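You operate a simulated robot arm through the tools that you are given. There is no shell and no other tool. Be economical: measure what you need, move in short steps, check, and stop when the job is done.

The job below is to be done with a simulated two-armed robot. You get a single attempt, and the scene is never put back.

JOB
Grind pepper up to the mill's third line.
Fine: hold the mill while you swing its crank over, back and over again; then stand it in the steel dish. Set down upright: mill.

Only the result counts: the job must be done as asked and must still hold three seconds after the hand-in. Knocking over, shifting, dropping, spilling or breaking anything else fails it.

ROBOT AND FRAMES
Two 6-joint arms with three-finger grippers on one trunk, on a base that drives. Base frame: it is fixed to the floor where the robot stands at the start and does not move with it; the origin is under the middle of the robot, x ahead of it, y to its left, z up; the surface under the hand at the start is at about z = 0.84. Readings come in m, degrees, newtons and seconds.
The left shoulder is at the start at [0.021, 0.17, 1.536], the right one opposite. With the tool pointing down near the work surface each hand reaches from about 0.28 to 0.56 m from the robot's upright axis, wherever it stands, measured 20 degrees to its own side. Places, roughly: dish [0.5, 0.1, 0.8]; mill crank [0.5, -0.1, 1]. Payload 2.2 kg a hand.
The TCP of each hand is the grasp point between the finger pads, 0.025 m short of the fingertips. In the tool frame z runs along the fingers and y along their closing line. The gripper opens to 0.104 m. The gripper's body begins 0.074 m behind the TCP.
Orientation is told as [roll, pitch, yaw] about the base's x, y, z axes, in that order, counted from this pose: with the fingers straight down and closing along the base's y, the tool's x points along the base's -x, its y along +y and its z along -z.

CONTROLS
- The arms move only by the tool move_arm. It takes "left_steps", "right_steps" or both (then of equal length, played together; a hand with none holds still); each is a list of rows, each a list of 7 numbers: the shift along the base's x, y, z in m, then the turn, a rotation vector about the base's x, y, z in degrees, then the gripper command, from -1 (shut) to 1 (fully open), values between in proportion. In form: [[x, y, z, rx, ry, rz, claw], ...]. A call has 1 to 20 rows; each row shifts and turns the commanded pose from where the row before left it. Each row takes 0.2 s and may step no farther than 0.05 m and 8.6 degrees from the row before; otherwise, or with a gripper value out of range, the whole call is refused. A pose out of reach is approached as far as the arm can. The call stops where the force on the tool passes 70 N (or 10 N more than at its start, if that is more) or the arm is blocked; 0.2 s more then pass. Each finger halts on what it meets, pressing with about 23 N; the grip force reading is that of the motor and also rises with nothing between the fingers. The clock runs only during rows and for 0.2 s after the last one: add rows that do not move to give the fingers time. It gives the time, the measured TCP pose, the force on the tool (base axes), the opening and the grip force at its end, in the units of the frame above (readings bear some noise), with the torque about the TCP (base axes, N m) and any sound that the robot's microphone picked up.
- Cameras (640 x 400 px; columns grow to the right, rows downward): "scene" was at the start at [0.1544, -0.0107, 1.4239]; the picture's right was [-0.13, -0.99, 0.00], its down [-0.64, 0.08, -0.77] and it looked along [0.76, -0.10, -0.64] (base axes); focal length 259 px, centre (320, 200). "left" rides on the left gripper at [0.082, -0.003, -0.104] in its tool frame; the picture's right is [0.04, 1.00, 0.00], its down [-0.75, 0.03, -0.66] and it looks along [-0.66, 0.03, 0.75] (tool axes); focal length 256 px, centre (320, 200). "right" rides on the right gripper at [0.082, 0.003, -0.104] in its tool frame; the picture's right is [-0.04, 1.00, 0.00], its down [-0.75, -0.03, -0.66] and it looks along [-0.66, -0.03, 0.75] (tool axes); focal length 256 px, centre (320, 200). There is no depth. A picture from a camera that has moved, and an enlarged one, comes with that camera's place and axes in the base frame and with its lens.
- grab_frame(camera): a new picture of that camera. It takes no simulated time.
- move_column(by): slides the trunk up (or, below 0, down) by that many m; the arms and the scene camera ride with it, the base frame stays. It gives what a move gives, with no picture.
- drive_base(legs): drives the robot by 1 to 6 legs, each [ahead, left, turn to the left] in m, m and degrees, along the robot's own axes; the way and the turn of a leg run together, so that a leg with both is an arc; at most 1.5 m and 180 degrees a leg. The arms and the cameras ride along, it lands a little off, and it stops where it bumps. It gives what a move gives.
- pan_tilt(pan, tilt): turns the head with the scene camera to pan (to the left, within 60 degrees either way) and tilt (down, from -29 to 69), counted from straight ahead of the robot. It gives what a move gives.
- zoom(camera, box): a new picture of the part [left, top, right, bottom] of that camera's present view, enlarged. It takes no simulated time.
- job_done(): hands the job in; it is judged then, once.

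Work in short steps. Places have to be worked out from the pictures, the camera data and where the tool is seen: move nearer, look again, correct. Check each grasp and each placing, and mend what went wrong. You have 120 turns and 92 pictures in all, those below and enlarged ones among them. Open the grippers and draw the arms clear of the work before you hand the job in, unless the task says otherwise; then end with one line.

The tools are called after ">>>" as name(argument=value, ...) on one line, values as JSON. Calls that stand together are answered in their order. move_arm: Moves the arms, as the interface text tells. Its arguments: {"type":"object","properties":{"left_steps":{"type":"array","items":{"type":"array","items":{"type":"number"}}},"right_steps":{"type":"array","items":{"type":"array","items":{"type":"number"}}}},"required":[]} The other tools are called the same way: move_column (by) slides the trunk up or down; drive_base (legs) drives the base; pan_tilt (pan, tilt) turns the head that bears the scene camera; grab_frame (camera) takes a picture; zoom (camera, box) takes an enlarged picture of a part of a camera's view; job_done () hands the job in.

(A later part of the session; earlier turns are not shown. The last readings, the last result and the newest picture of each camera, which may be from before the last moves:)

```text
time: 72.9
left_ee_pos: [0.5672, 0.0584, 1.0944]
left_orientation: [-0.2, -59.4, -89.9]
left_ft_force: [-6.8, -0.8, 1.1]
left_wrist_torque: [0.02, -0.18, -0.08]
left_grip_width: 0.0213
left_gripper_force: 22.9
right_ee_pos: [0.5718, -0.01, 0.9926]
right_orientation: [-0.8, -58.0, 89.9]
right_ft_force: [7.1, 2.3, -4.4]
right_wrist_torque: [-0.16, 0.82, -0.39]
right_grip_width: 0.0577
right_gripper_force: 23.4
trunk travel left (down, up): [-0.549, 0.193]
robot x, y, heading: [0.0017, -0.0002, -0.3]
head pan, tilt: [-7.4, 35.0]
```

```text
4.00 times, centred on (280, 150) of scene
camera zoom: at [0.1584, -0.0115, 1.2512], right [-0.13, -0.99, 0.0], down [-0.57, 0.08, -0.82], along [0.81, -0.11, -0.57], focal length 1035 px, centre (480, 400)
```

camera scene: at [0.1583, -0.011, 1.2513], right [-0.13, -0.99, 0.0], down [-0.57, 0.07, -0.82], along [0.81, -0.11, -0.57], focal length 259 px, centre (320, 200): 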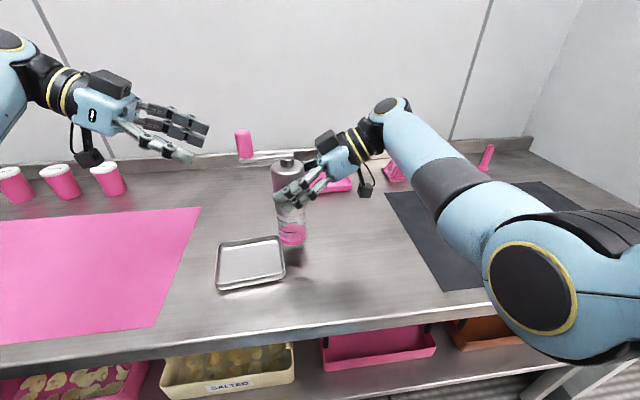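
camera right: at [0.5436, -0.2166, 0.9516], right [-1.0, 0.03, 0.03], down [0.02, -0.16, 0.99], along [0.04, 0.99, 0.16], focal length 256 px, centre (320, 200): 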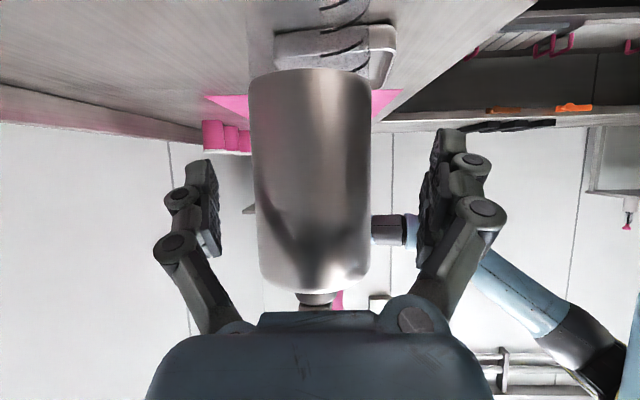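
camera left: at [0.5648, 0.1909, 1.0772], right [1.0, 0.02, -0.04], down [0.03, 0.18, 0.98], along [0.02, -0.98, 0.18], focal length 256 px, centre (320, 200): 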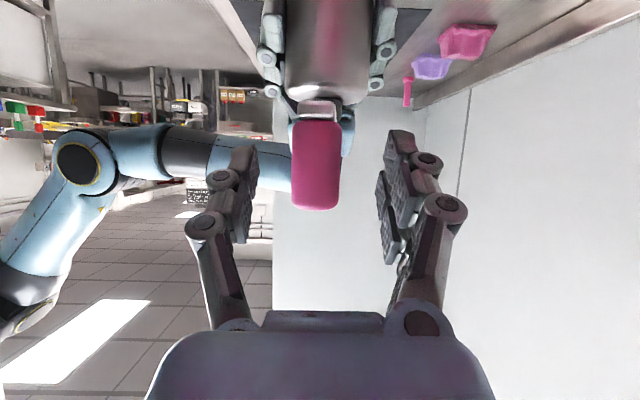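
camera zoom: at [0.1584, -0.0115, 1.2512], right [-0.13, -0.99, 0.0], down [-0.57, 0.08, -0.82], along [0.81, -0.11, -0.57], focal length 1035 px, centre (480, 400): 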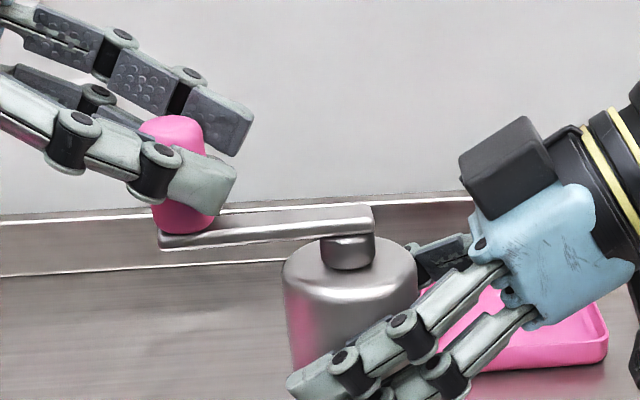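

Grip on the knob holds: width 0.021, force 22.9. There is a slight resistance toward +x. I try a small anticlockwise swing (knob towards the robot) of about 16 degrees and read the forces.

>>> move_arm(left_steps=[[-0.0046, -0.0004, 0, 0, 0, 0, -1], [-0.0046, -0.0008, 0, 0, 0, 0, -1], [-0.0045, -0.0011, 0, 0, 0, 0, -1], [-0.0043, -0.0014, 0, 0, 0, 0, -1]])

```text
time: 73.9
left_ee_pos: [0.5499, 0.0553, 1.0946]
left_orientation: [-0.2, -59.4, -90.0]
left_ft_force: [7.6, -7.6, -0.1]
left_wrist_torque: [-0.27, -0.53, 0.23]
left_grip_width: 0.0205
left_gripper_force: 23.2
right_ee_pos: [0.5712, -0.0095, 0.9924]
right_orientation: [-0.7, -58.1, 90.0]
right_ft_force: [-7.3, 8.8, -3.4]
right_wrist_torque: [-0.59, -0.2, 0.08]
right_grip_width: 0.0578
right_gripper_force: 22.7
trunk travel left (down, up): [-0.549, 0.193]
robot x, y, heading: [0.0039, -0.0011, -0.1]
head pan, tilt: [-7.4, 35.0]
```

The knob followed with light forces, so the crank appears to turn. I continue anticlockwise along the arc, and look.

>>> move_arm(left_steps=[[-0.0085, -0.0047, 0, 0, 0, 0, -1], [-0.0078, -0.0053, 0, 0, 0, 0, -1], [-0.0071, -0.0058, 0, 0, 0, 0, -1]])

>>> zoom(camera="scene", box=[180, 100, 380, 250])

```text
time: 74.7
left_ee_pos: [0.5257, 0.0377, 1.0948]
left_orientation: [-0.2, -59.4, -89.9]
left_ft_force: [11.4, -6.7, 0.3]
left_wrist_torque: [-0.03, -0.63, 0.18]
left_grip_width: 0.0192
left_gripper_force: 23.1
right_ee_pos: [0.572, -0.0096, 0.9934]
right_orientation: [-0.8, -57.9, 90.0]
right_ft_force: [-11.0, 6.4, -4.0]
right_wrist_torque: [-0.62, -0.48, 0.05]
right_grip_width: 0.0577
right_gripper_force: 23.1
trunk travel left (down, up): [-0.549, 0.193]
robot x, y, heading: [0.0002, -0.0024, 0.1]
head pan, tilt: [-7.4, 35.0]
```

```text
2.67 times, centred on (280, 175) of scene
camera zoom: at [0.1582, -0.0118, 1.2513], right [-0.13, -0.99, 0.0], down [-0.57, 0.08, -0.82], along [0.81, -0.11, -0.57], focal length 690 px, centre (427, 267)
```

zoom: 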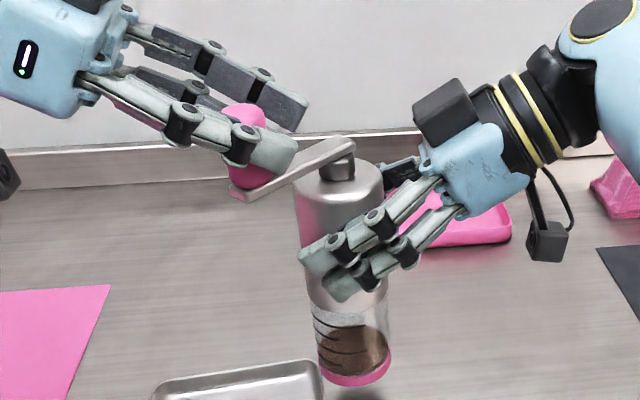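

The crank turns and ground pepper has appeared in the window. I look closely at the level against the lines before going on.

>>> zoom(camera="scene", box=[280, 200, 350, 250])

```text
8.00 times, centred on (315, 225) of scene
camera zoom: at [0.1582, -0.0118, 1.2513], right [-0.13, -0.99, 0.0], down [-0.57, 0.08, -0.82], along [0.81, -0.11, -0.57], focal length 2070 px, centre (360, 0)
```

zoom: 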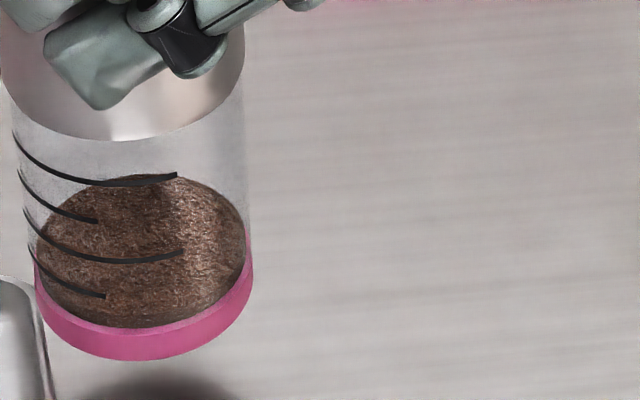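

The level is still a thin layer below the first line. I carry the swing on anticlockwise.

>>> move_arm(left_steps=[[-0.006, -0.0067, 0, 0, 0, 0, -1], [-0.005, -0.0076, 0, 0, 0, 0, -1], [-0.0039, -0.0082, 0, 0, 0, 0, -1]])

>>> zoom(camera="scene", box=[200, 115, 360, 255])

```text
time: 75.5
left_ee_pos: [0.5085, 0.0161, 1.0944]
left_orientation: [-0.3, -59.2, -90.1]
left_ft_force: [19.7, -5.1, 1.1]
left_wrist_torque: [-0.18, -0.88, 0.08]
left_grip_width: 0.0176
left_gripper_force: 22.8
right_ee_pos: [0.5699, -0.0095, 0.9926]
right_orientation: [-0.7, -58.0, 90.0]
right_ft_force: [-18.9, 5.7, -1.7]
right_wrist_torque: [-0.35, -1.0, 0.08]
right_grip_width: 0.0579
right_gripper_force: 23.1
trunk travel left (down, up): [-0.549, 0.193]
robot x, y, heading: [-0.0002, -0.0001, -0.1]
head pan, tilt: [-7.4, 35.0]
```

```text
2.86 times, centred on (280, 185) of scene
camera zoom: at [0.1582, -0.0118, 1.2513], right [-0.13, -0.99, 0.0], down [-0.57, 0.08, -0.82], along [0.81, -0.11, -0.57], focal length 739 px, centre (434, 243)
```

zoom: 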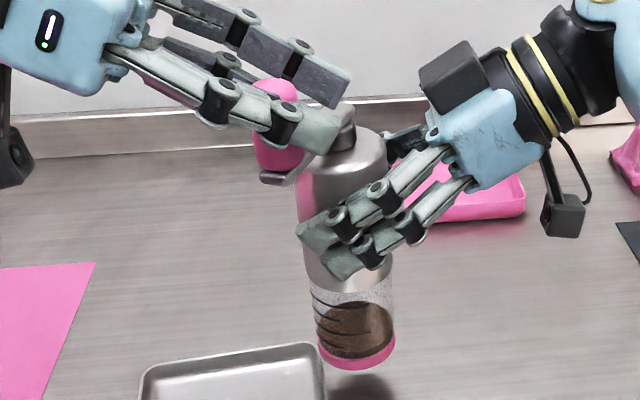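

The resistance is now mostly radial (knob pulled towards the hub), so my arc is a few millimetres too wide. I ease in +x and continue mainly along -y.

>>> move_arm(left_steps=[[0.004, -0.002, 0, 0, 0, 0, -1], [0.0005, -0.008, 0, 0, 0, 0, -1], [0.0005, -0.008, 0, 0, 0, 0, -1]])

>>> zoom(camera="scene", box=[200, 115, 360, 255])

```text
time: 76.3
left_ee_pos: [0.5156, -0.0013, 1.0931]
left_orientation: [-0.3, -59.4, -89.9]
left_ft_force: [-3.4, 0.3, 0.4]
left_wrist_torque: [0.03, 0.03, 0.08]
left_grip_width: 0.0045
left_gripper_force: 22.7
right_ee_pos: [0.5723, -0.0093, 0.9923]
right_orientation: [-0.9, -57.9, 89.9]
right_ft_force: [3.0, -2.2, -2.5]
right_wrist_torque: [0.0, 0.27, -0.09]
right_grip_width: 0.0578
right_gripper_force: 22.8
trunk travel left (down, up): [-0.549, 0.193]
robot x, y, heading: [-0.0002, -0.0, -0.1]
head pan, tilt: [-7.4, 35.0]
```

```text
2.86 times, centred on (280, 185) of scene
camera zoom: at [0.1585, -0.0118, 1.2512], right [-0.13, -0.99, 0.0], down [-0.57, 0.08, -0.82], along [0.81, -0.11, -0.57], focal length 739 px, centre (434, 243)
```

zoom: 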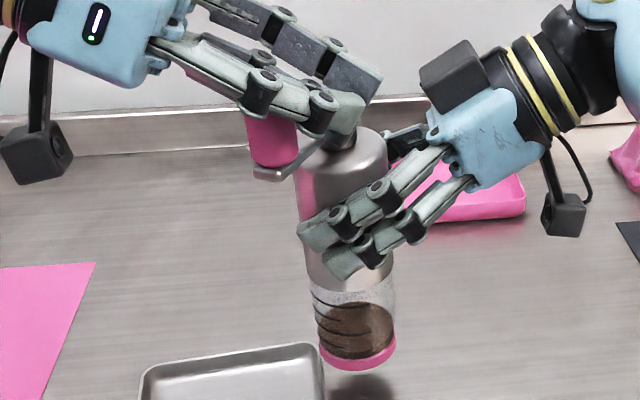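

The knob slipped out of the pads toward the palm: the grip was on its rounded top. The crank stands at about 150 degrees. I open, move back to line up with the knob, and make the fingers more horizontal so that I can hold it lower.

>>> move_arm(left_steps=[[0, 0, 0, 0, 0, 0, 0.5], [0, 0, 0, 0, 0, 0, 0.5], [0, 0, 0, 0, 0, 0, 0.5], [-0.005, 0.025, 0, 0, 0, 0, 0.5], [-0.005, 0.03, 0, 0, 0, 0, 0.5], [0, 0.02, 0, 0, 0, 0, 0.5], [0, 0.01, 0, -7.5, 0, 0, 0.5], [0, 0, 0, -7.5, 0, 0, 0.5], [0, 0, 0, 0, 0, 0, 0.5]])

>>> grab_frame(camera="left")

>>> zoom(camera="scene", box=[200, 115, 360, 255])

```text
time: 78.3
left_ee_pos: [0.5057, 0.0834, 1.0941]
left_orientation: [-0.2, -74.4, -89.8]
left_ft_force: [-0.2, 0.0, -0.3]
left_wrist_torque: [0.0, -0.01, -0.02]
left_grip_width: 0.0781
left_gripper_force: 0.1
right_ee_pos: [0.5708, -0.0101, 0.9934]
right_orientation: [-0.8, -57.8, 90.0]
right_ft_force: [0.9, 1.2, -3.3]
right_wrist_torque: [-0.02, -0.04, -0.01]
right_grip_width: 0.058
right_gripper_force: 23.1
trunk travel left (down, up): [-0.549, 0.193]
robot x, y, heading: [0.002, -0.004, -0.0]
head pan, tilt: [-7.4, 35.0]
```

```text
33 pictures are left
camera left: at [0.5026, 0.2061, 1.0425], right [1.0, 0.01, -0.04], down [0.03, 0.43, 0.9], along [0.02, -0.9, 0.43], focal length 256 px, centre (320, 200)
```

left: 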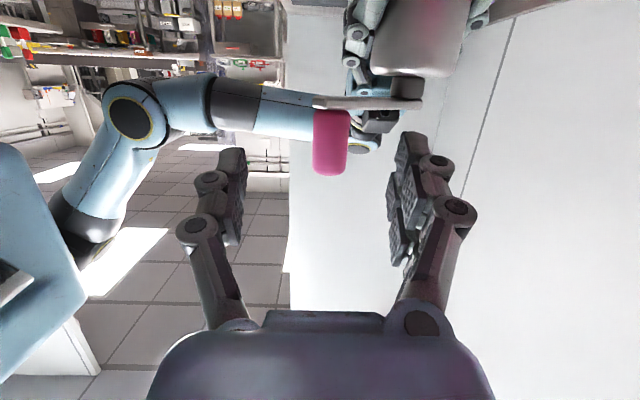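

```text
2.86 times, centred on (280, 185) of scene
camera zoom: at [0.1584, -0.0115, 1.2513], right [-0.13, -0.99, 0.0], down [-0.57, 0.08, -0.82], along [0.81, -0.11, -0.57], focal length 739 px, centre (434, 243)
```

zoom: 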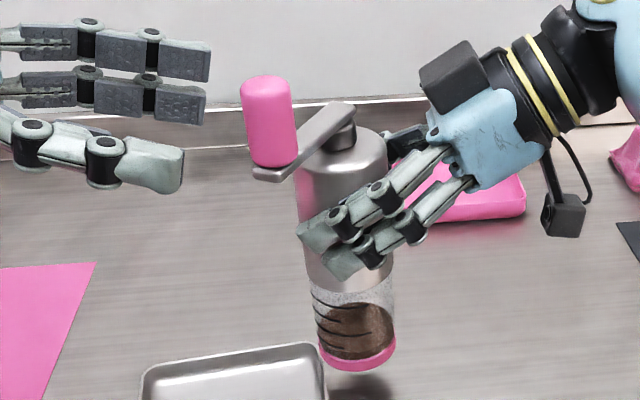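

The knob is at (0.512, 0.021), z 1.064–1.107, crank angle about 152 degrees about the hub (0.571, -0.01), radius 0.066. I go in again with the flatter hand, gripping lower at z 1.083.

>>> move_arm(left_steps=[[0.006, 0, -0.011, 0, 0, 0, 0.3], [0, -0.02, 0, 0, 0, 0, 0.3], [0, -0.02, 0, 0, 0, 0, 0.3], [0, -0.022, 0, 0, 0, 0, 0.3], [0, 0, 0, 0, 0, 0, 0.3], [0, 0, 0, 0, 0, 0, -1], [0, 0, 0, 0, 0, 0, -1], [0, 0, 0, 0, 0, 0, -1], [0, 0, 0, 0, 0, 0, -1]])

>>> zoom(camera="scene", box=[200, 115, 360, 255])

```text
time: 80.3
left_ee_pos: [0.5108, 0.0213, 1.0824]
left_orientation: [-0.4, -74.4, -89.9]
left_ft_force: [0.5, 0.2, 0.1]
left_wrist_torque: [0.01, 0.03, 0.01]
left_grip_width: 0.0
left_gripper_force: 22.7
right_ee_pos: [0.5711, -0.0097, 0.9935]
right_orientation: [-0.7, -58.0, 90.1]
right_ft_force: [0.2, -0.1, -2.9]
right_wrist_torque: [-0.01, -0.05, 0.01]
right_grip_width: 0.0577
right_gripper_force: 22.4
trunk travel left (down, up): [-0.549, 0.193]
robot x, y, heading: [0.0004, -0.0005, -0.1]
head pan, tilt: [-7.4, 35.0]
```

```text
2.86 times, centred on (280, 185) of scene
camera zoom: at [0.1584, -0.0115, 1.2512], right [-0.13, -0.99, 0.0], down [-0.57, 0.08, -0.82], along [0.81, -0.11, -0.57], focal length 739 px, centre (434, 243)
```

zoom: 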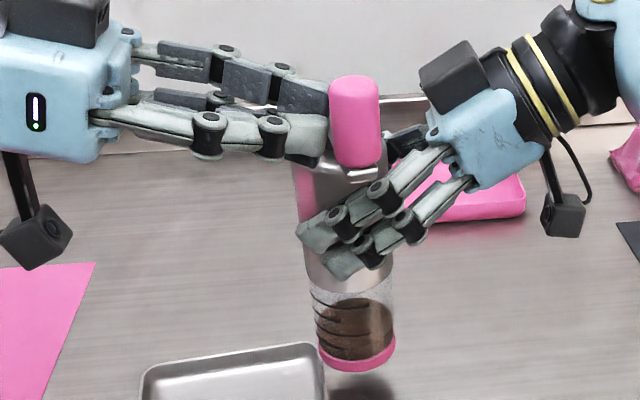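

The closing fingers nudged the knob forward: the crank swung on easily to about 187 degrees. Let me check the level.

>>> zoom(camera="scene", box=[265, 205, 315, 255])

```text
8.00 times, centred on (290, 230) of scene
camera zoom: at [0.1584, -0.0115, 1.2512], right [-0.13, -0.99, 0.0], down [-0.57, 0.08, -0.82], along [0.81, -0.11, -0.57], focal length 2070 px, centre (560, -40)
```

zoom: 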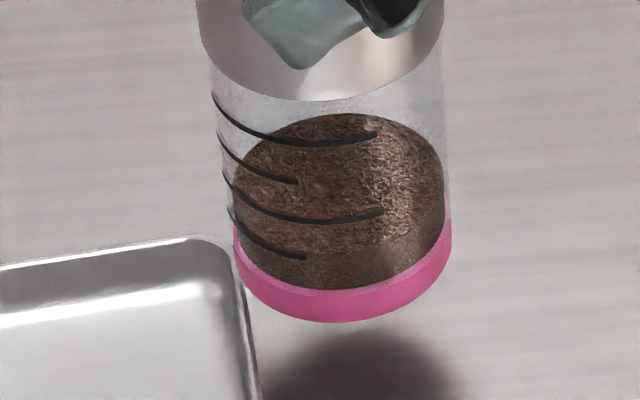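

The level is now about at the lowest line after some 95 degrees of swing, so one swing should be one line. I push the knob gently farther with the closed fingertips to find whether there is an end stop here.

>>> move_arm(left_steps=[[0, -0.006, 0, 0, 0, 0, -1], [0, -0.006, 0, 0, 0, 0, -1], [0, 0, 0, 0, 0, 0, -1]])

>>> zoom(camera="scene", box=[200, 115, 360, 255])

```text
time: 81.1
left_ee_pos: [0.5109, 0.009, 1.0826]
left_orientation: [-0.2, -74.4, -90.1]
left_ft_force: [-0.1, 3.0, 0.5]
left_wrist_torque: [-0.08, -0.02, 0.06]
left_grip_width: 0.0
left_gripper_force: 22.5
right_ee_pos: [0.5715, -0.0093, 0.9923]
right_orientation: [-0.6, -57.9, 90.1]
right_ft_force: [-1.4, -2.6, -5.3]
right_wrist_torque: [0.31, -0.15, 0.16]
right_grip_width: 0.0576
right_gripper_force: 23.1
trunk travel left (down, up): [-0.549, 0.193]
robot x, y, heading: [0.001, 0.0013, 0.2]
head pan, tilt: [-7.4, 35.0]
```

```text
2.86 times, centred on (280, 185) of scene
camera zoom: at [0.1584, -0.0115, 1.2512], right [-0.13, -0.99, 0.0], down [-0.57, 0.08, -0.82], along [0.81, -0.11, -0.57], focal length 739 px, centre (434, 243)
```

zoom: 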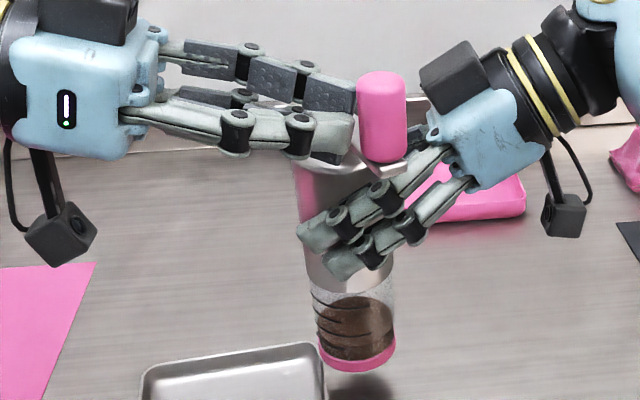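

It still turns with about 3 N and no stop. I push a bit more.

>>> move_arm(left_steps=[[0.001, -0.006, 0, 0, 0, 0, -1], [0.002, -0.006, 0, 0, 0, 0, -1], [0, 0, 0, 0, 0, 0, -1]])

>>> zoom(camera="scene", box=[220, 105, 380, 255])

```text
time: 81.9
left_ee_pos: [0.5141, -0.0028, 1.0834]
left_orientation: [-0.3, -74.3, -89.9]
left_ft_force: [0.9, 4.8, -1.6]
left_wrist_torque: [-0.03, -0.01, 0.0]
left_grip_width: 0.0001
left_gripper_force: 23.4
right_ee_pos: [0.5705, -0.0098, 0.9947]
right_orientation: [-0.8, -57.8, 90.0]
right_ft_force: [-1.1, -4.1, -2.0]
right_wrist_torque: [0.53, -0.02, 0.28]
right_grip_width: 0.0581
right_gripper_force: 23.3
trunk travel left (down, up): [-0.549, 0.193]
robot x, y, heading: [0.0023, -0.0017, 0.0]
head pan, tilt: [-7.4, 35.0]
```

```text
2.67 times, centred on (300, 180) of scene
camera zoom: at [0.1584, -0.0115, 1.2512], right [-0.13, -0.99, 0.0], down [-0.57, 0.08, -0.82], along [0.81, -0.11, -0.57], focal length 690 px, centre (373, 253)
```

zoom: 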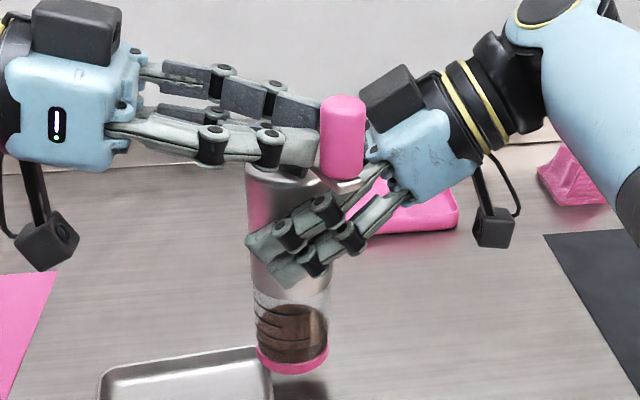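

>>> zoom(camera="scene", box=[265, 205, 315, 255])

```text
8.00 times, centred on (290, 230) of scene
camera zoom: at [0.1584, -0.0115, 1.2512], right [-0.13, -0.99, 0.0], down [-0.57, 0.08, -0.82], along [0.81, -0.11, -0.57], focal length 2070 px, centre (560, -40)
```

zoom: 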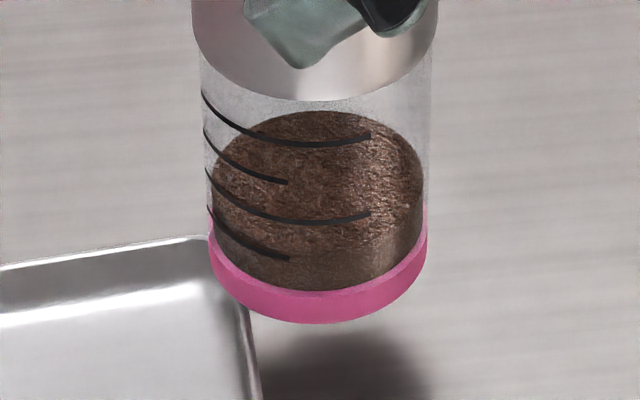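

The crank is at about 211 degrees, still no stop, with the level around 1.4 lines; it rises in proportion to the angle. That is a full "over" swing. For the way back I need the knob in the fingers, so I retreat the left hand a little, open it, and turn the held mill 24 degrees clockwise to bring the knob nearer to the left hand.

>>> move_arm(left_steps=[[0, 0.03, 0, 0, 0, 0, -1], [0, 0.03, 0, 0, 0, 0, 0.4], [-0.006, 0.02, 0, 0, 0, 0, 0.4], [0, 0, 0, 0, 0, 0, 0.4], [0, 0, 0, 0, 0, 0, 0.4], [0, 0, 0, 0, 0, 0, 0.4]], right_steps=[[0, 0, 0, 0, 0, 0, -1], [0, 0, 0, 0, 0, 0, -1], [0, 0, 0, 0, 0, -8, -1], [0, 0, 0, 0, 0, -8, -1], [0, 0, 0, 0, 0, -8, -1], [0, 0, 0, 0, 0, 0, -1]])

>>> grab_frame(camera="left")

>>> zoom(camera="scene", box=[220, 105, 380, 255])

```text
time: 83.3
left_ee_pos: [0.5085, 0.0778, 1.0837]
left_orientation: [-0.4, -74.3, -89.8]
left_ft_force: [0.5, 0.6, -0.1]
left_wrist_torque: [0.0, -0.01, -0.03]
left_grip_width: 0.0728
left_gripper_force: 0.2
right_ee_pos: [0.5701, -0.0085, 0.9933]
right_orientation: [-0.7, -57.9, 65.9]
right_ft_force: [0.4, 0.0, -3.9]
right_wrist_torque: [0.01, -0.05, 0.02]
right_grip_width: 0.0581
right_gripper_force: 23.1
trunk travel left (down, up): [-0.549, 0.193]
robot x, y, heading: [0.0044, -0.0023, -0.2]
head pan, tilt: [-7.4, 35.0]
```

```text
26 pictures are left
camera left: at [0.5057, 0.2001, 1.0333], right [1.0, 0.01, -0.04], down [0.03, 0.43, 0.9], along [0.02, -0.9, 0.43], focal length 256 px, centre (320, 200)
```

left: 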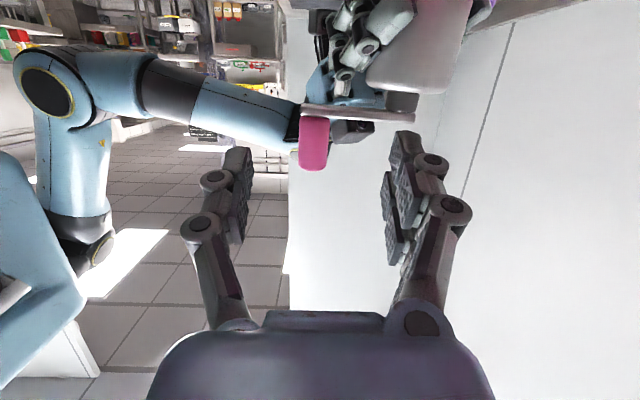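

```text
2.67 times, centred on (300, 180) of scene
camera zoom: at [0.1589, -0.0118, 1.2512], right [-0.13, -0.99, 0.0], down [-0.57, 0.08, -0.82], along [0.81, -0.11, -0.57], focal length 690 px, centre (373, 253)
```

zoom: 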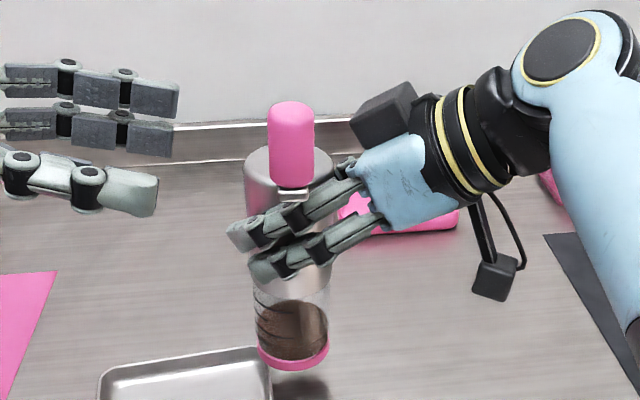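

The knob is now at (0.503, -0.016), z 1.064–1.106, easily in reach. Last time the fingertip probably brushed the crank arm, so I go in slightly higher (z 1.091), then close.

>>> move_arm(left_steps=[[-0.0055, 0, 0.0075, 0, 0, 0, 0.3], [0, -0.03, 0, 0, 0, 0, 0.3], [0, -0.03, 0, 0, 0, 0, 0.3], [0, -0.02, 0, 0, 0, 0, 0.3], [0, -0.017, 0, 0, 0, 0, 0.3], [0, 0, 0, 0, 0, 0, 0.3], [0, 0, 0, 0, 0, 0, -1], [0, 0, 0, 0, 0, 0, -1], [0, 0, 0, 0, 0, 0, -1], [0, 0, 0, 0, 0, 0, -1]])

>>> zoom(camera="scene", box=[220, 105, 380, 255])

```text
time: 85.5
left_ee_pos: [0.5038, -0.0209, 1.0912]
left_orientation: [-0.2, -74.3, -90.0]
left_ft_force: [9.0, -0.3, 0.4]
left_wrist_torque: [-0.16, -0.3, -0.11]
left_grip_width: 0.0097
left_gripper_force: 23.2
right_ee_pos: [0.5706, -0.0081, 0.9927]
right_orientation: [-0.7, -57.9, 66.0]
right_ft_force: [-9.5, 0.8, -1.4]
right_wrist_torque: [0.04, -0.36, 0.0]
right_grip_width: 0.0578
right_gripper_force: 22.7
trunk travel left (down, up): [-0.549, 0.193]
robot x, y, heading: [0.0027, -0.0003, -0.1]
head pan, tilt: [-7.4, 35.0]
```

```text
2.67 times, centred on (300, 180) of scene
camera zoom: at [0.1584, -0.0115, 1.2512], right [-0.13, -0.99, 0.0], down [-0.57, 0.08, -0.82], along [0.81, -0.11, -0.57], focal length 690 px, centre (373, 253)
```

zoom: 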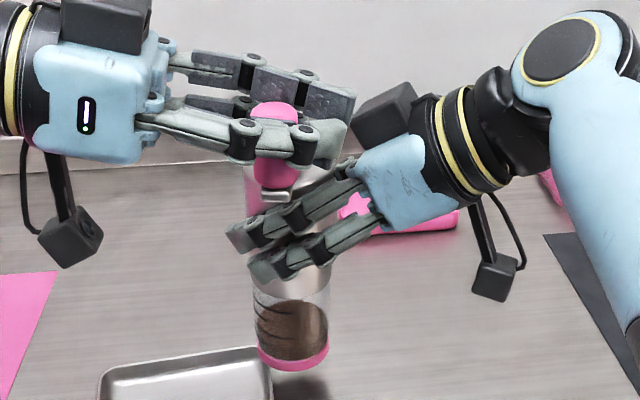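

The knob sits about 12 mm behind the pads, toward the palm. I open, shift the hand back 13 mm, and close again.

>>> move_arm(left_steps=[[0, 0, 0, 0, 0, 0, 0.2], [0, 0, 0, 0, 0, 0, 0.2], [0, 0, 0, 0, 0, 0, 0.2], [0, 0.013, 0, 0, 0, 0, 0.2], [0, 0, 0, 0, 0, 0, -1], [0, 0, 0, 0, 0, 0, -1], [0, 0, 0, 0, 0, 0, -1], [0, 0, 0, 0, 0, 0, -1]])

>>> zoom(camera="scene", box=[220, 105, 380, 255])

```text
time: 87.3
left_ee_pos: [0.503, -0.0068, 1.0904]
left_orientation: [0.0, -74.4, -89.9]
left_ft_force: [19.6, -2.8, -3.2]
left_wrist_torque: [0.26, -0.85, -0.04]
left_grip_width: 0.0184
left_gripper_force: 22.8
right_ee_pos: [0.5719, -0.0092, 0.9942]
right_orientation: [-0.7, -57.9, 66.0]
right_ft_force: [-19.8, 2.6, 3.2]
right_wrist_torque: [-0.5, -0.67, -0.06]
right_grip_width: 0.0581
right_gripper_force: 22.4
trunk travel left (down, up): [-0.549, 0.193]
robot x, y, heading: [-0.0033, 0.0012, -0.3]
head pan, tilt: [-7.4, 35.0]
```

```text
2.67 times, centred on (300, 180) of scene
camera zoom: at [0.1583, -0.0114, 1.2512], right [-0.13, -0.99, 0.0], down [-0.57, 0.08, -0.82], along [0.81, -0.11, -0.57], focal length 690 px, centre (373, 253)
```

zoom: 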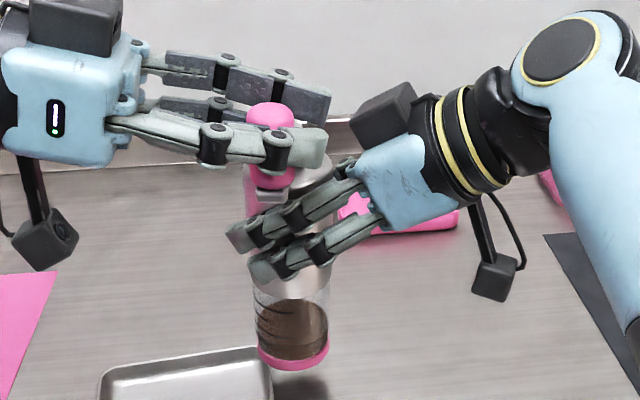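

The knob is gripped (0.018), but the hand sits a few mm too far towards -x. I relieve that and start the swing back (clockwise, knob to +y) along the arc.

>>> move_arm(left_steps=[[0.004, 0.001, 0, 0, 0, 0, -1], [0.0027, 0.0091, 0, 0, 0, 0, -1], [0.003, 0.0087, 0, 0, 0, 0, -1], [0.0042, 0.0082, 0, 0, 0, 0, -1]])

```text
time: 88.3
left_ee_pos: [0.5161, 0.0192, 1.091]
left_orientation: [-0.2, -74.5, -89.9]
left_ft_force: [17.9, -19.9, -4.1]
left_wrist_torque: [-0.87, -0.5, -0.48]
left_grip_width: 0.0109
left_gripper_force: 22.9
right_ee_pos: [0.5719, -0.0084, 0.9953]
right_orientation: [-0.5, -58.0, 66.0]
right_ft_force: [-17.4, 20.0, 0.2]
right_wrist_torque: [-0.99, -1.08, -0.11]
right_grip_width: 0.0609
right_gripper_force: 22.5
trunk travel left (down, up): [-0.549, 0.193]
robot x, y, heading: [-0.0013, 0.0004, -0.1]
head pan, tilt: [-7.4, 35.0]
```

Resistance grew to 20 N in +y and the right grip width changed. I stop and look.

>>> zoom(camera="scene", box=[220, 105, 380, 255])

>>> grab_frame(camera="left")

```text
2.67 times, centred on (300, 180) of scene
camera zoom: at [0.1584, -0.0111, 1.2512], right [-0.13, -0.99, 0.0], down [-0.57, 0.07, -0.82], along [0.81, -0.11, -0.57], focal length 690 px, centre (373, 253)
```

zoom: 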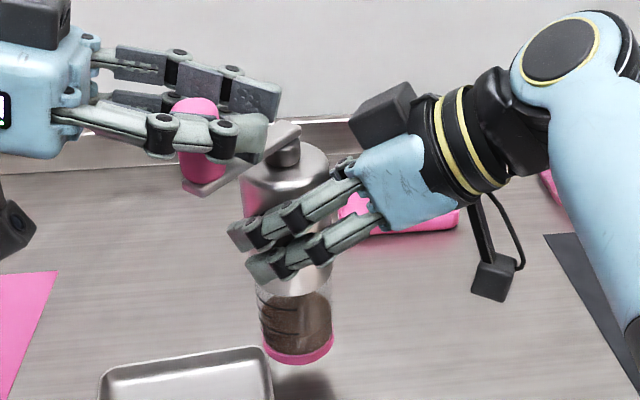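

```text
21 pictures are left
camera left: at [0.5134, 0.1434, 1.0403], right [1.0, 0.01, -0.04], down [0.03, 0.43, 0.9], along [0.02, -0.9, 0.43], focal length 256 px, centre (320, 200)
```

left: 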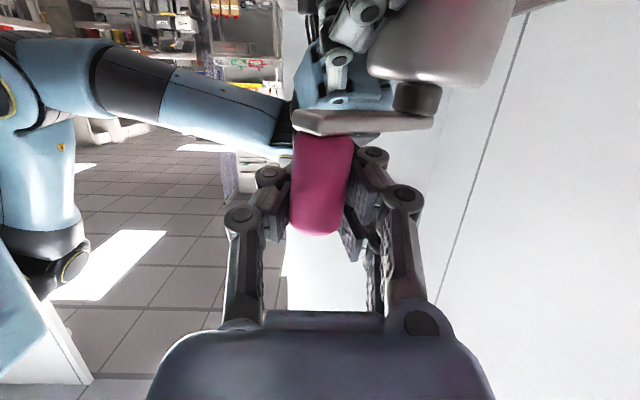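

The crank did swing back, to about 136 degrees, and the knob was wedged deep between the fingers. From here the motion is mostly +x, so instead of gripping I use a loose cage: open a little, line up with the knob, then push it with the near finger towards +x.

>>> move_arm(left_steps=[[0, 0, 0, 0, 0, 0, -0.1], [0, 0, 0, 0, 0, 0, -0.1], [0, 0, 0, 0, 0, 0, -0.1], [0.004, 0.009, 0, 0, 0, 0, -0.1], [0.004, 0.009, 0, 0, 0, 0, -0.1], [0, 0, 0, 0, 0, 0, -0.1]])

>>> grab_frame(camera="left")

>>> zoom(camera="scene", box=[220, 105, 380, 255])

```text
time: 89.7
left_ee_pos: [0.5246, 0.0371, 1.0913]
left_orientation: [-0.1, -74.2, -90.0]
left_ft_force: [0.1, 0.3, -0.1]
left_wrist_torque: [-0.02, 0.02, -0.02]
left_grip_width: 0.0468
left_gripper_force: 0.1
right_ee_pos: [0.5718, -0.0096, 0.9941]
right_orientation: [-0.7, -57.9, 66.0]
right_ft_force: [-0.1, 0.0, -3.2]
right_wrist_torque: [-0.02, 0.01, 0.03]
right_grip_width: 0.0602
right_gripper_force: 23.5
trunk travel left (down, up): [-0.549, 0.193]
robot x, y, heading: [-0.0024, -0.0007, -0.1]
head pan, tilt: [-7.4, 35.0]
```

```text
20 pictures are left
camera left: at [0.5214, 0.1611, 1.0403], right [1.0, 0.01, -0.04], down [0.03, 0.43, 0.9], along [0.02, -0.9, 0.43], focal length 256 px, centre (320, 200)
```

left: 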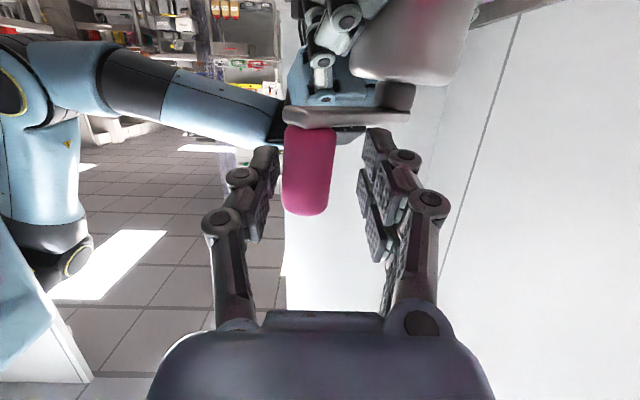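

```text
2.67 times, centred on (300, 180) of scene
camera zoom: at [0.1583, -0.0116, 1.2513], right [-0.13, -0.99, 0.0], down [-0.57, 0.08, -0.82], along [0.81, -0.11, -0.57], focal length 690 px, centre (373, 253)
```

zoom: 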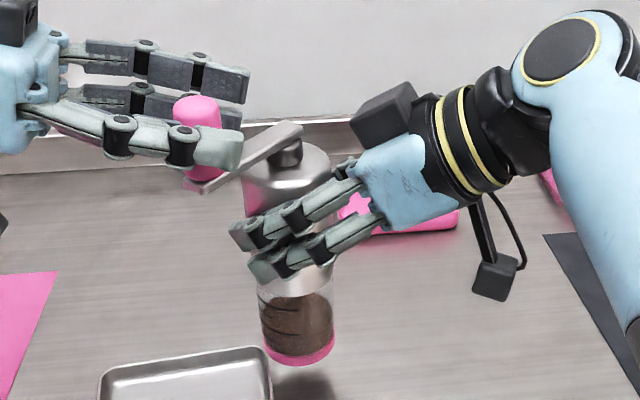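

Forces are near zero now and the mill still looks upright. I check the level closely before continuing.

>>> zoom(camera="scene", box=[305, 200, 355, 250])

```text
8.00 times, centred on (330, 225) of scene
camera zoom: at [0.1583, -0.0116, 1.2513], right [-0.13, -0.99, 0.0], down [-0.57, 0.08, -0.82], along [0.81, -0.11, -0.57], focal length 2070 px, centre (240, 0)
```

zoom: 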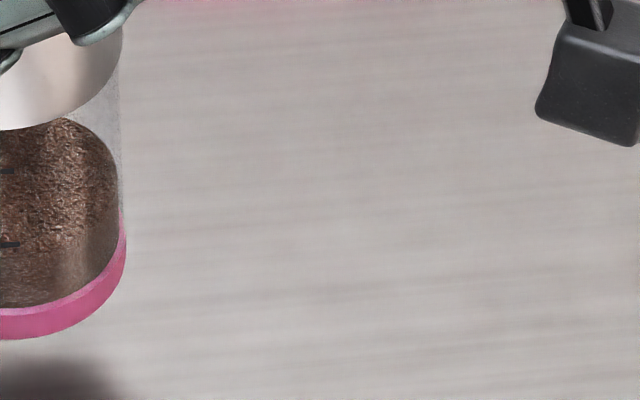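

>>> zoom(camera="scene", box=[265, 205, 315, 255])

```text
8.00 times, centred on (290, 230) of scene
camera zoom: at [0.1583, -0.0116, 1.2513], right [-0.13, -0.99, 0.0], down [-0.57, 0.08, -0.82], along [0.81, -0.11, -0.57], focal length 2070 px, centre (560, -40)
```

zoom: 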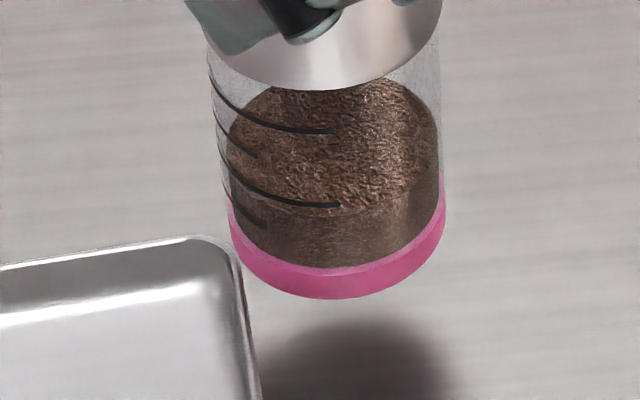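

The level is now right at the second line's neighbourhood (about 1.9), so grinding counts in both directions. I continue the back swing with the cage, pushing mostly +x along the arc.

>>> move_arm(left_steps=[[0.0076, 0.0052, 0, 0, 0, 0, -0.1], [0.0083, 0.004, 0, 0, 0, 0, -0.1], [0.0087, 0.0028, 0, 0, 0, 0, -0.1], [0.0091, 0.0016, 0, 0, 0, 0, -0.1], [0.0092, 0.0004, 0, 0, 0, 0, -0.1], [0.0092, -0.001, 0, 0, 0, 0, -0.1]])

>>> zoom(camera="scene", box=[220, 105, 380, 255])

```text
time: 91.1
left_ee_pos: [0.5754, 0.0499, 1.0903]
left_orientation: [-0.2, -74.3, -90.0]
left_ft_force: [-1.6, -0.2, 0.5]
left_wrist_torque: [-0.02, -0.03, -0.01]
left_grip_width: 0.0473
left_gripper_force: 0.3
right_ee_pos: [0.5717, -0.0101, 0.9943]
right_orientation: [-0.8, -57.8, 66.1]
right_ft_force: [0.4, -0.1, -4.3]
right_wrist_torque: [0.05, 0.09, -0.06]
right_grip_width: 0.0584
right_gripper_force: 23.3
trunk travel left (down, up): [-0.549, 0.193]
robot x, y, heading: [0.001, -0.0002, -0.1]
head pan, tilt: [-7.4, 35.0]
```

```text
2.67 times, centred on (300, 180) of scene
camera zoom: at [0.1586, -0.0116, 1.2512], right [-0.13, -0.99, 0.0], down [-0.57, 0.08, -0.82], along [0.81, -0.11, -0.57], focal length 690 px, centre (373, 253)
```

zoom: 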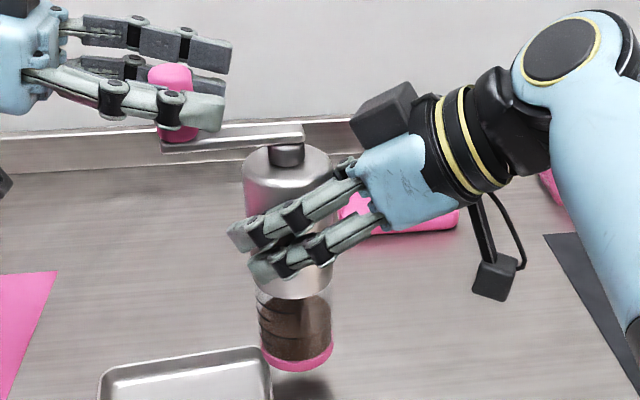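

That works smoothly at under 2 N. I carry on three more steps to bring the crank back to where it started.

>>> move_arm(left_steps=[[0.0092, -0.0005, 0, 0, 0, 0, -0.1], [0.0091, -0.0016, 0, 0, 0, 0, -0.1], [0.0087, -0.0028, 0, 0, 0, 0, -0.1], [0, 0, 0, 0, 0, 0, -0.1]])

>>> zoom(camera="scene", box=[265, 205, 315, 255])

```text
time: 92.1
left_ee_pos: [0.6023, 0.0443, 1.0902]
left_orientation: [-0.2, -74.4, -89.9]
left_ft_force: [-4.8, 1.5, 0.1]
left_wrist_torque: [0.0, -0.03, 0.0]
left_grip_width: 0.049
left_gripper_force: 1.6
right_ee_pos: [0.5719, -0.011, 0.9936]
right_orientation: [-0.8, -57.9, 65.9]
right_ft_force: [3.9, -0.9, -3.8]
right_wrist_torque: [0.07, 0.45, -0.25]
right_grip_width: 0.0579
right_gripper_force: 23.0
trunk travel left (down, up): [-0.549, 0.193]
robot x, y, heading: [0.003, -0.0002, 0.0]
head pan, tilt: [-7.4, 35.0]
```

```text
8.00 times, centred on (290, 230) of scene
camera zoom: at [0.1582, -0.0114, 1.2513], right [-0.13, -0.99, 0.0], down [-0.57, 0.08, -0.82], along [0.81, -0.11, -0.57], focal length 2070 px, centre (560, -40)
```

zoom: 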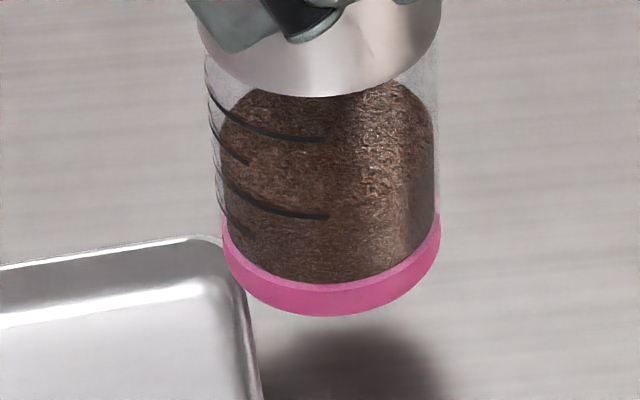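

The level is now roughly 2.3 lines by eye, and the force rose to 4.8 N, much like at the end of the first swing: perhaps an end stop. I nudge 4 mm more to confirm.

>>> move_arm(left_steps=[[0.004, -0.002, 0, 0, 0, 0, -0.1], [0, 0, 0, 0, 0, 0, -0.1]])

>>> zoom(camera="scene", box=[220, 105, 380, 255])

```text
time: 92.7
left_ee_pos: [0.6062, 0.0433, 1.0893]
left_orientation: [-0.1, -74.4, -89.9]
left_ft_force: [-7.2, 4.5, 0.6]
left_wrist_torque: [0.04, 0.07, -0.05]
left_grip_width: 0.052
left_gripper_force: 3.1
right_ee_pos: [0.572, -0.0097, 0.9925]
right_orientation: [-0.8, -57.9, 65.9]
right_ft_force: [6.7, -3.6, -4.8]
right_wrist_torque: [0.24, 0.66, -0.46]
right_grip_width: 0.0574
right_gripper_force: 23.6
trunk travel left (down, up): [-0.549, 0.193]
robot x, y, heading: [-0.0007, 0.0041, -0.4]
head pan, tilt: [-7.4, 35.0]
```

```text
2.67 times, centred on (300, 180) of scene
camera zoom: at [0.1583, -0.0115, 1.2513], right [-0.13, -0.99, 0.0], down [-0.57, 0.08, -0.82], along [0.81, -0.11, -0.57], focal length 690 px, centre (373, 253)
```

zoom: 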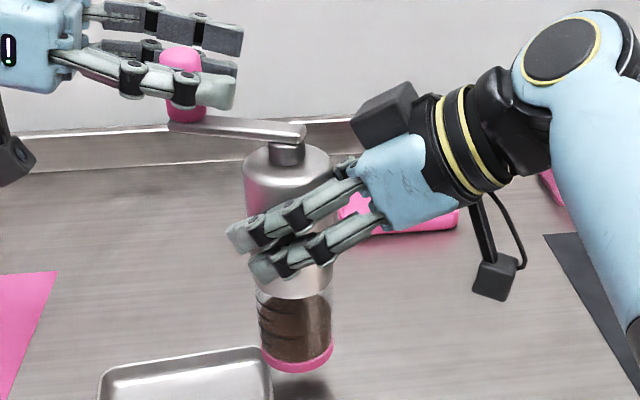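

The force climbs and the finger yields: this is the end stop, so the crank is fully back. Now I start the third swing, over again: the far finger pushes the knob along the arc towards -x.

>>> move_arm(left_steps=[[-0.01, 0.002, 0, 0, 0, 0, -0.1], [-0.01, 0.001, 0, 0, 0, 0, -0.1], [-0.009, 0.0015, 0, 0, 0, 0, -0.1], [-0.0091, 0.0016, 0, 0, 0, 0, -0.1], [-0.0092, 0.0004, 0, 0, 0, 0, -0.1], [-0.0092, -0.001, 0, 0, 0, 0, -0.1], [-0.0089, -0.0022, 0, 0, 0, 0, -0.1], [-0.0085, -0.0035, 0, 0, 0, 0, -0.1], [-0.008, -0.0046, 0, 0, 0, 0, -0.1]])

>>> zoom(camera="scene", box=[220, 105, 380, 255])

```text
time: 94.7
left_ee_pos: [0.5245, 0.0396, 1.0905]
left_orientation: [-0.2, -74.2, -90.0]
left_ft_force: [0.9, 0.3, 0.8]
left_wrist_torque: [-0.06, -0.04, 0.04]
left_grip_width: 0.0473
left_gripper_force: 0.2
right_ee_pos: [0.5712, -0.0092, 0.9946]
right_orientation: [-0.8, -57.9, 66.0]
right_ft_force: [0.6, -0.2, -4.0]
right_wrist_torque: [-0.04, -0.01, 0.03]
right_grip_width: 0.0574
right_gripper_force: 22.7
trunk travel left (down, up): [-0.549, 0.193]
robot x, y, heading: [-0.0018, -0.002, -0.1]
head pan, tilt: [-7.4, 35.0]
```

```text
2.67 times, centred on (300, 180) of scene
camera zoom: at [0.1582, -0.0116, 1.2513], right [-0.13, -0.99, 0.0], down [-0.57, 0.08, -0.82], along [0.81, -0.11, -0.57], focal length 690 px, centre (373, 253)
```

zoom: 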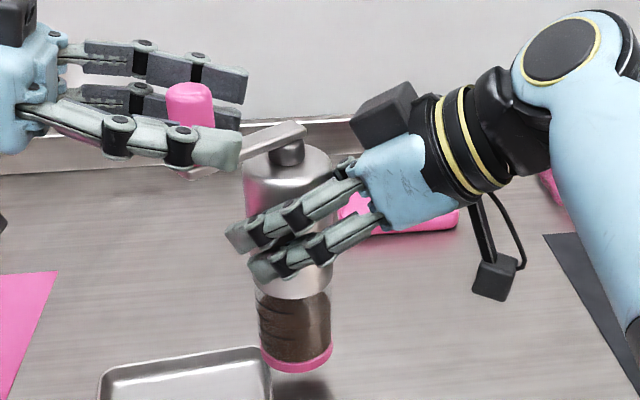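

Light forces, crank at about 125 degrees. I continue to about 150, then retreat and push the rest with closed fingertips.

>>> move_arm(left_steps=[[-0.0073, -0.004, 0, 0, 0, 0, -0.1], [-0.0064, -0.004, 0, 0, 0, 0, -0.1], [-0.0055, -0.004, 0, 0, 0, 0, -0.1], [-0.0044, -0.004, 0, 0, 0, 0, -0.1], [0.008, 0.01, 0, 0, 0, 0, -0.1], [0, 0.03, 0, 0, 0, 0, -0.1], [0, 0.025, 0, 0, 0, 0, -0.1], [0, 0, 0, 0, 0, 0, -1], [0, 0, 0, 0, 0, 0, -1], [0, 0, 0, 0, 0, 0, -1]])

>>> zoom(camera="scene", box=[220, 105, 380, 255])

```text
time: 96.9
left_ee_pos: [0.5109, 0.087, 1.0905]
left_orientation: [-0.2, -74.3, -90.0]
left_ft_force: [-1.2, 0.8, 0.4]
left_wrist_torque: [-0.02, 0.02, -0.02]
left_grip_width: 0.0
left_gripper_force: 23.1
right_ee_pos: [0.5708, -0.0089, 0.994]
right_orientation: [-0.7, -58.0, 66.0]
right_ft_force: [0.1, 0.3, -3.1]
right_wrist_torque: [-0.03, 0.01, -0.01]
right_grip_width: 0.0577
right_gripper_force: 22.8
trunk travel left (down, up): [-0.549, 0.193]
robot x, y, heading: [0.0001, -0.0036, -0.2]
head pan, tilt: [-7.4, 35.0]
```

```text
2.67 times, centred on (300, 180) of scene
camera zoom: at [0.1583, -0.0116, 1.2513], right [-0.13, -0.99, 0.0], down [-0.57, 0.08, -0.82], along [0.81, -0.11, -0.57], focal length 690 px, centre (373, 253)
```

zoom: 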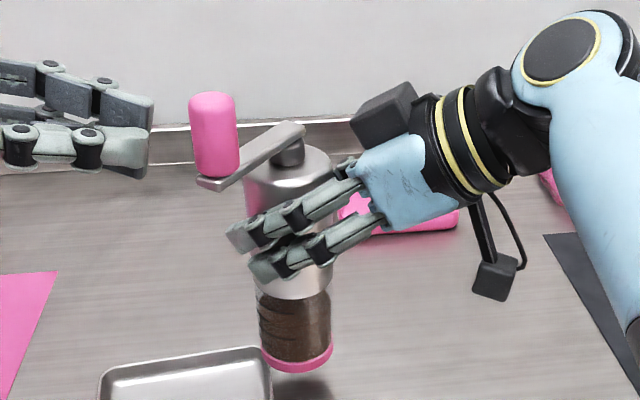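

The crank is at about 146 degrees and clear in view. I push the knob along -y with the closed tips, up to just short of where the first swing ended.

>>> move_arm(left_steps=[[0.002, -0.01, 0, 0, 0, 0, -1], [0, -0.01, 0, 0, 0, 0, -1], [0, -0.009, 0, 0, 0, 0, -1], [-0.002, -0.009, 0, 0, 0, 0, -1], [-0.002, -0.009, 0, 0, 0, 0, -1], [-0.001, -0.009, 0, 0, 0, 0, -1], [0, -0.008, 0, 0, 0, 0, -1], [0, 0, 0, 0, 0, 0, -1]])

>>> zoom(camera="scene", box=[230, 125, 350, 255])

```text
time: 98.7
left_ee_pos: [0.508, 0.0249, 1.089]
left_orientation: [-0.3, -74.3, -89.8]
left_ft_force: [0.1, 6.6, -0.1]
left_wrist_torque: [-0.06, -0.03, -0.04]
left_grip_width: 0.006
left_gripper_force: 23.3
right_ee_pos: [0.5731, -0.0103, 0.994]
right_orientation: [-0.8, -57.9, 66.0]
right_ft_force: [0.2, -6.4, -4.5]
right_wrist_torque: [0.59, -0.07, 0.39]
right_grip_width: 0.0578
right_gripper_force: 23.1
trunk travel left (down, up): [-0.549, 0.193]
robot x, y, heading: [-0.0017, 0.0026, 0.1]
head pan, tilt: [-7.4, 35.0]
```

```text
3.08 times, centred on (290, 190) of scene
camera zoom: at [0.1583, -0.0114, 1.2513], right [-0.13, -0.99, 0.0], down [-0.57, 0.08, -0.82], along [0.81, -0.11, -0.57], focal length 796 px, centre (412, 231)
```

zoom: 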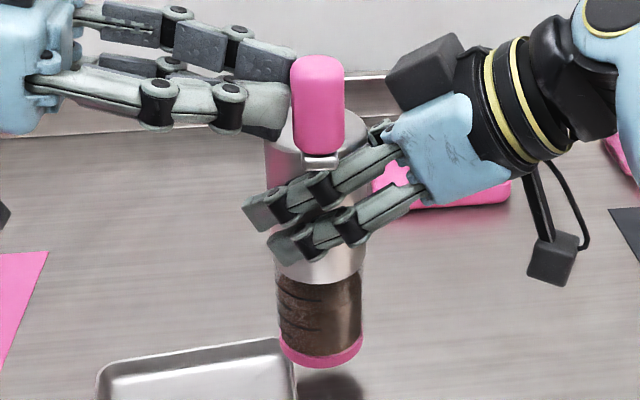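

Force is up to 6.6 N, as at the other stop. I nudge 3 mm more and read the level.

>>> move_arm(left_steps=[[0, -0.003, 0, 0, 0, 0, -1], [0, 0, 0, 0, 0, 0, -1]])

>>> zoom(camera="scene", box=[265, 205, 315, 255])

```text
time: 99.3
left_ee_pos: [0.5078, 0.0223, 1.0898]
left_orientation: [-0.3, -74.3, -89.8]
left_ft_force: [-2.9, 6.9, 0.3]
left_wrist_torque: [0.04, -0.04, -0.13]
left_grip_width: 0.0062
left_gripper_force: 22.9
right_ee_pos: [0.5718, -0.01, 0.9953]
right_orientation: [-0.8, -57.9, 66.0]
right_ft_force: [1.1, -7.1, -2.8]
right_wrist_torque: [0.65, 0.33, 0.44]
right_grip_width: 0.0577
right_gripper_force: 22.6
trunk travel left (down, up): [-0.549, 0.193]
robot x, y, heading: [0.0012, -0.0012, -0.1]
head pan, tilt: [-7.4, 35.0]
```

```text
8.00 times, centred on (290, 230) of scene
camera zoom: at [0.1584, -0.0115, 1.2512], right [-0.13, -0.99, 0.0], down [-0.57, 0.08, -0.82], along [0.81, -0.11, -0.57], focal length 2070 px, centre (560, -40)
```

zoom: 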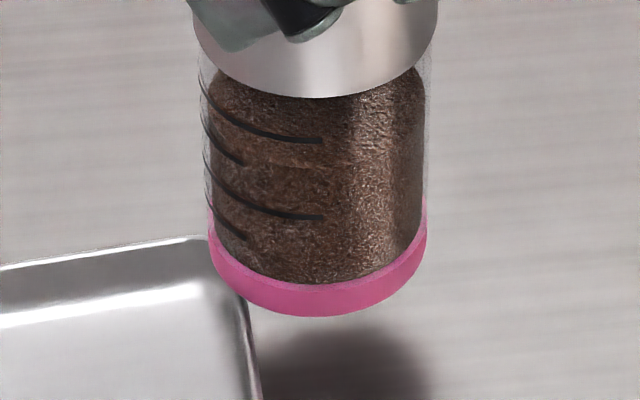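

The level reads a bit above three by my eye, with the same offset of about 0.35 as after each earlier swing, so one line per swing. The knob is exactly where the first swing ended. One short centred push will confirm this is the end stop.

>>> move_arm(left_steps=[[0, 0.008, 0, 0, 0, 0, -1], [0.004, 0, 0, 0, 0, 0, -1], [0, -0.006, 0, 0, 0, 0, -1], [0, -0.003, 0, 0, 0, 0, -1], [0, -0.002, 0, 0, 0, 0, -1]])

>>> zoom(camera="scene", box=[230, 125, 350, 255])

```text
time: 100.5
left_ee_pos: [0.5117, 0.0185, 1.0893]
left_orientation: [-0.2, -74.4, -89.9]
left_ft_force: [-2.9, 6.8, 0.7]
left_wrist_torque: [0.02, -0.01, -0.15]
left_grip_width: 0.0002
left_gripper_force: 23.0
right_ee_pos: [0.5712, -0.0093, 0.9943]
right_orientation: [-0.8, -57.9, 66.0]
right_ft_force: [2.9, -7.2, -4.0]
right_wrist_torque: [0.68, 0.25, 0.47]
right_grip_width: 0.0583
right_gripper_force: 23.3
trunk travel left (down, up): [-0.549, 0.193]
robot x, y, heading: [0.0028, -0.004, -0.1]
head pan, tilt: [-7.4, 35.0]
```

```text
3.08 times, centred on (290, 190) of scene
camera zoom: at [0.1583, -0.0116, 1.2513], right [-0.13, -0.99, 0.0], down [-0.57, 0.08, -0.82], along [0.81, -0.11, -0.57], focal length 796 px, centre (412, 231)
```

zoom: 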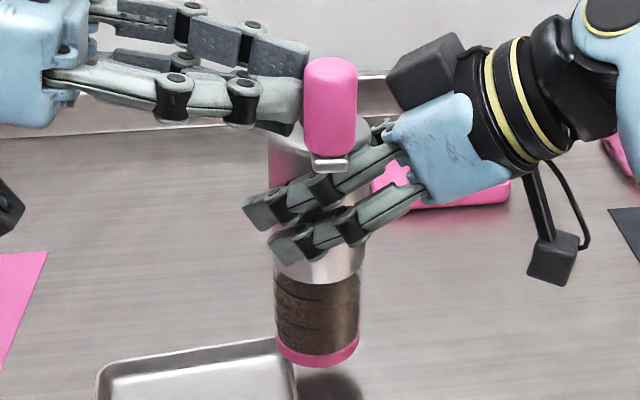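

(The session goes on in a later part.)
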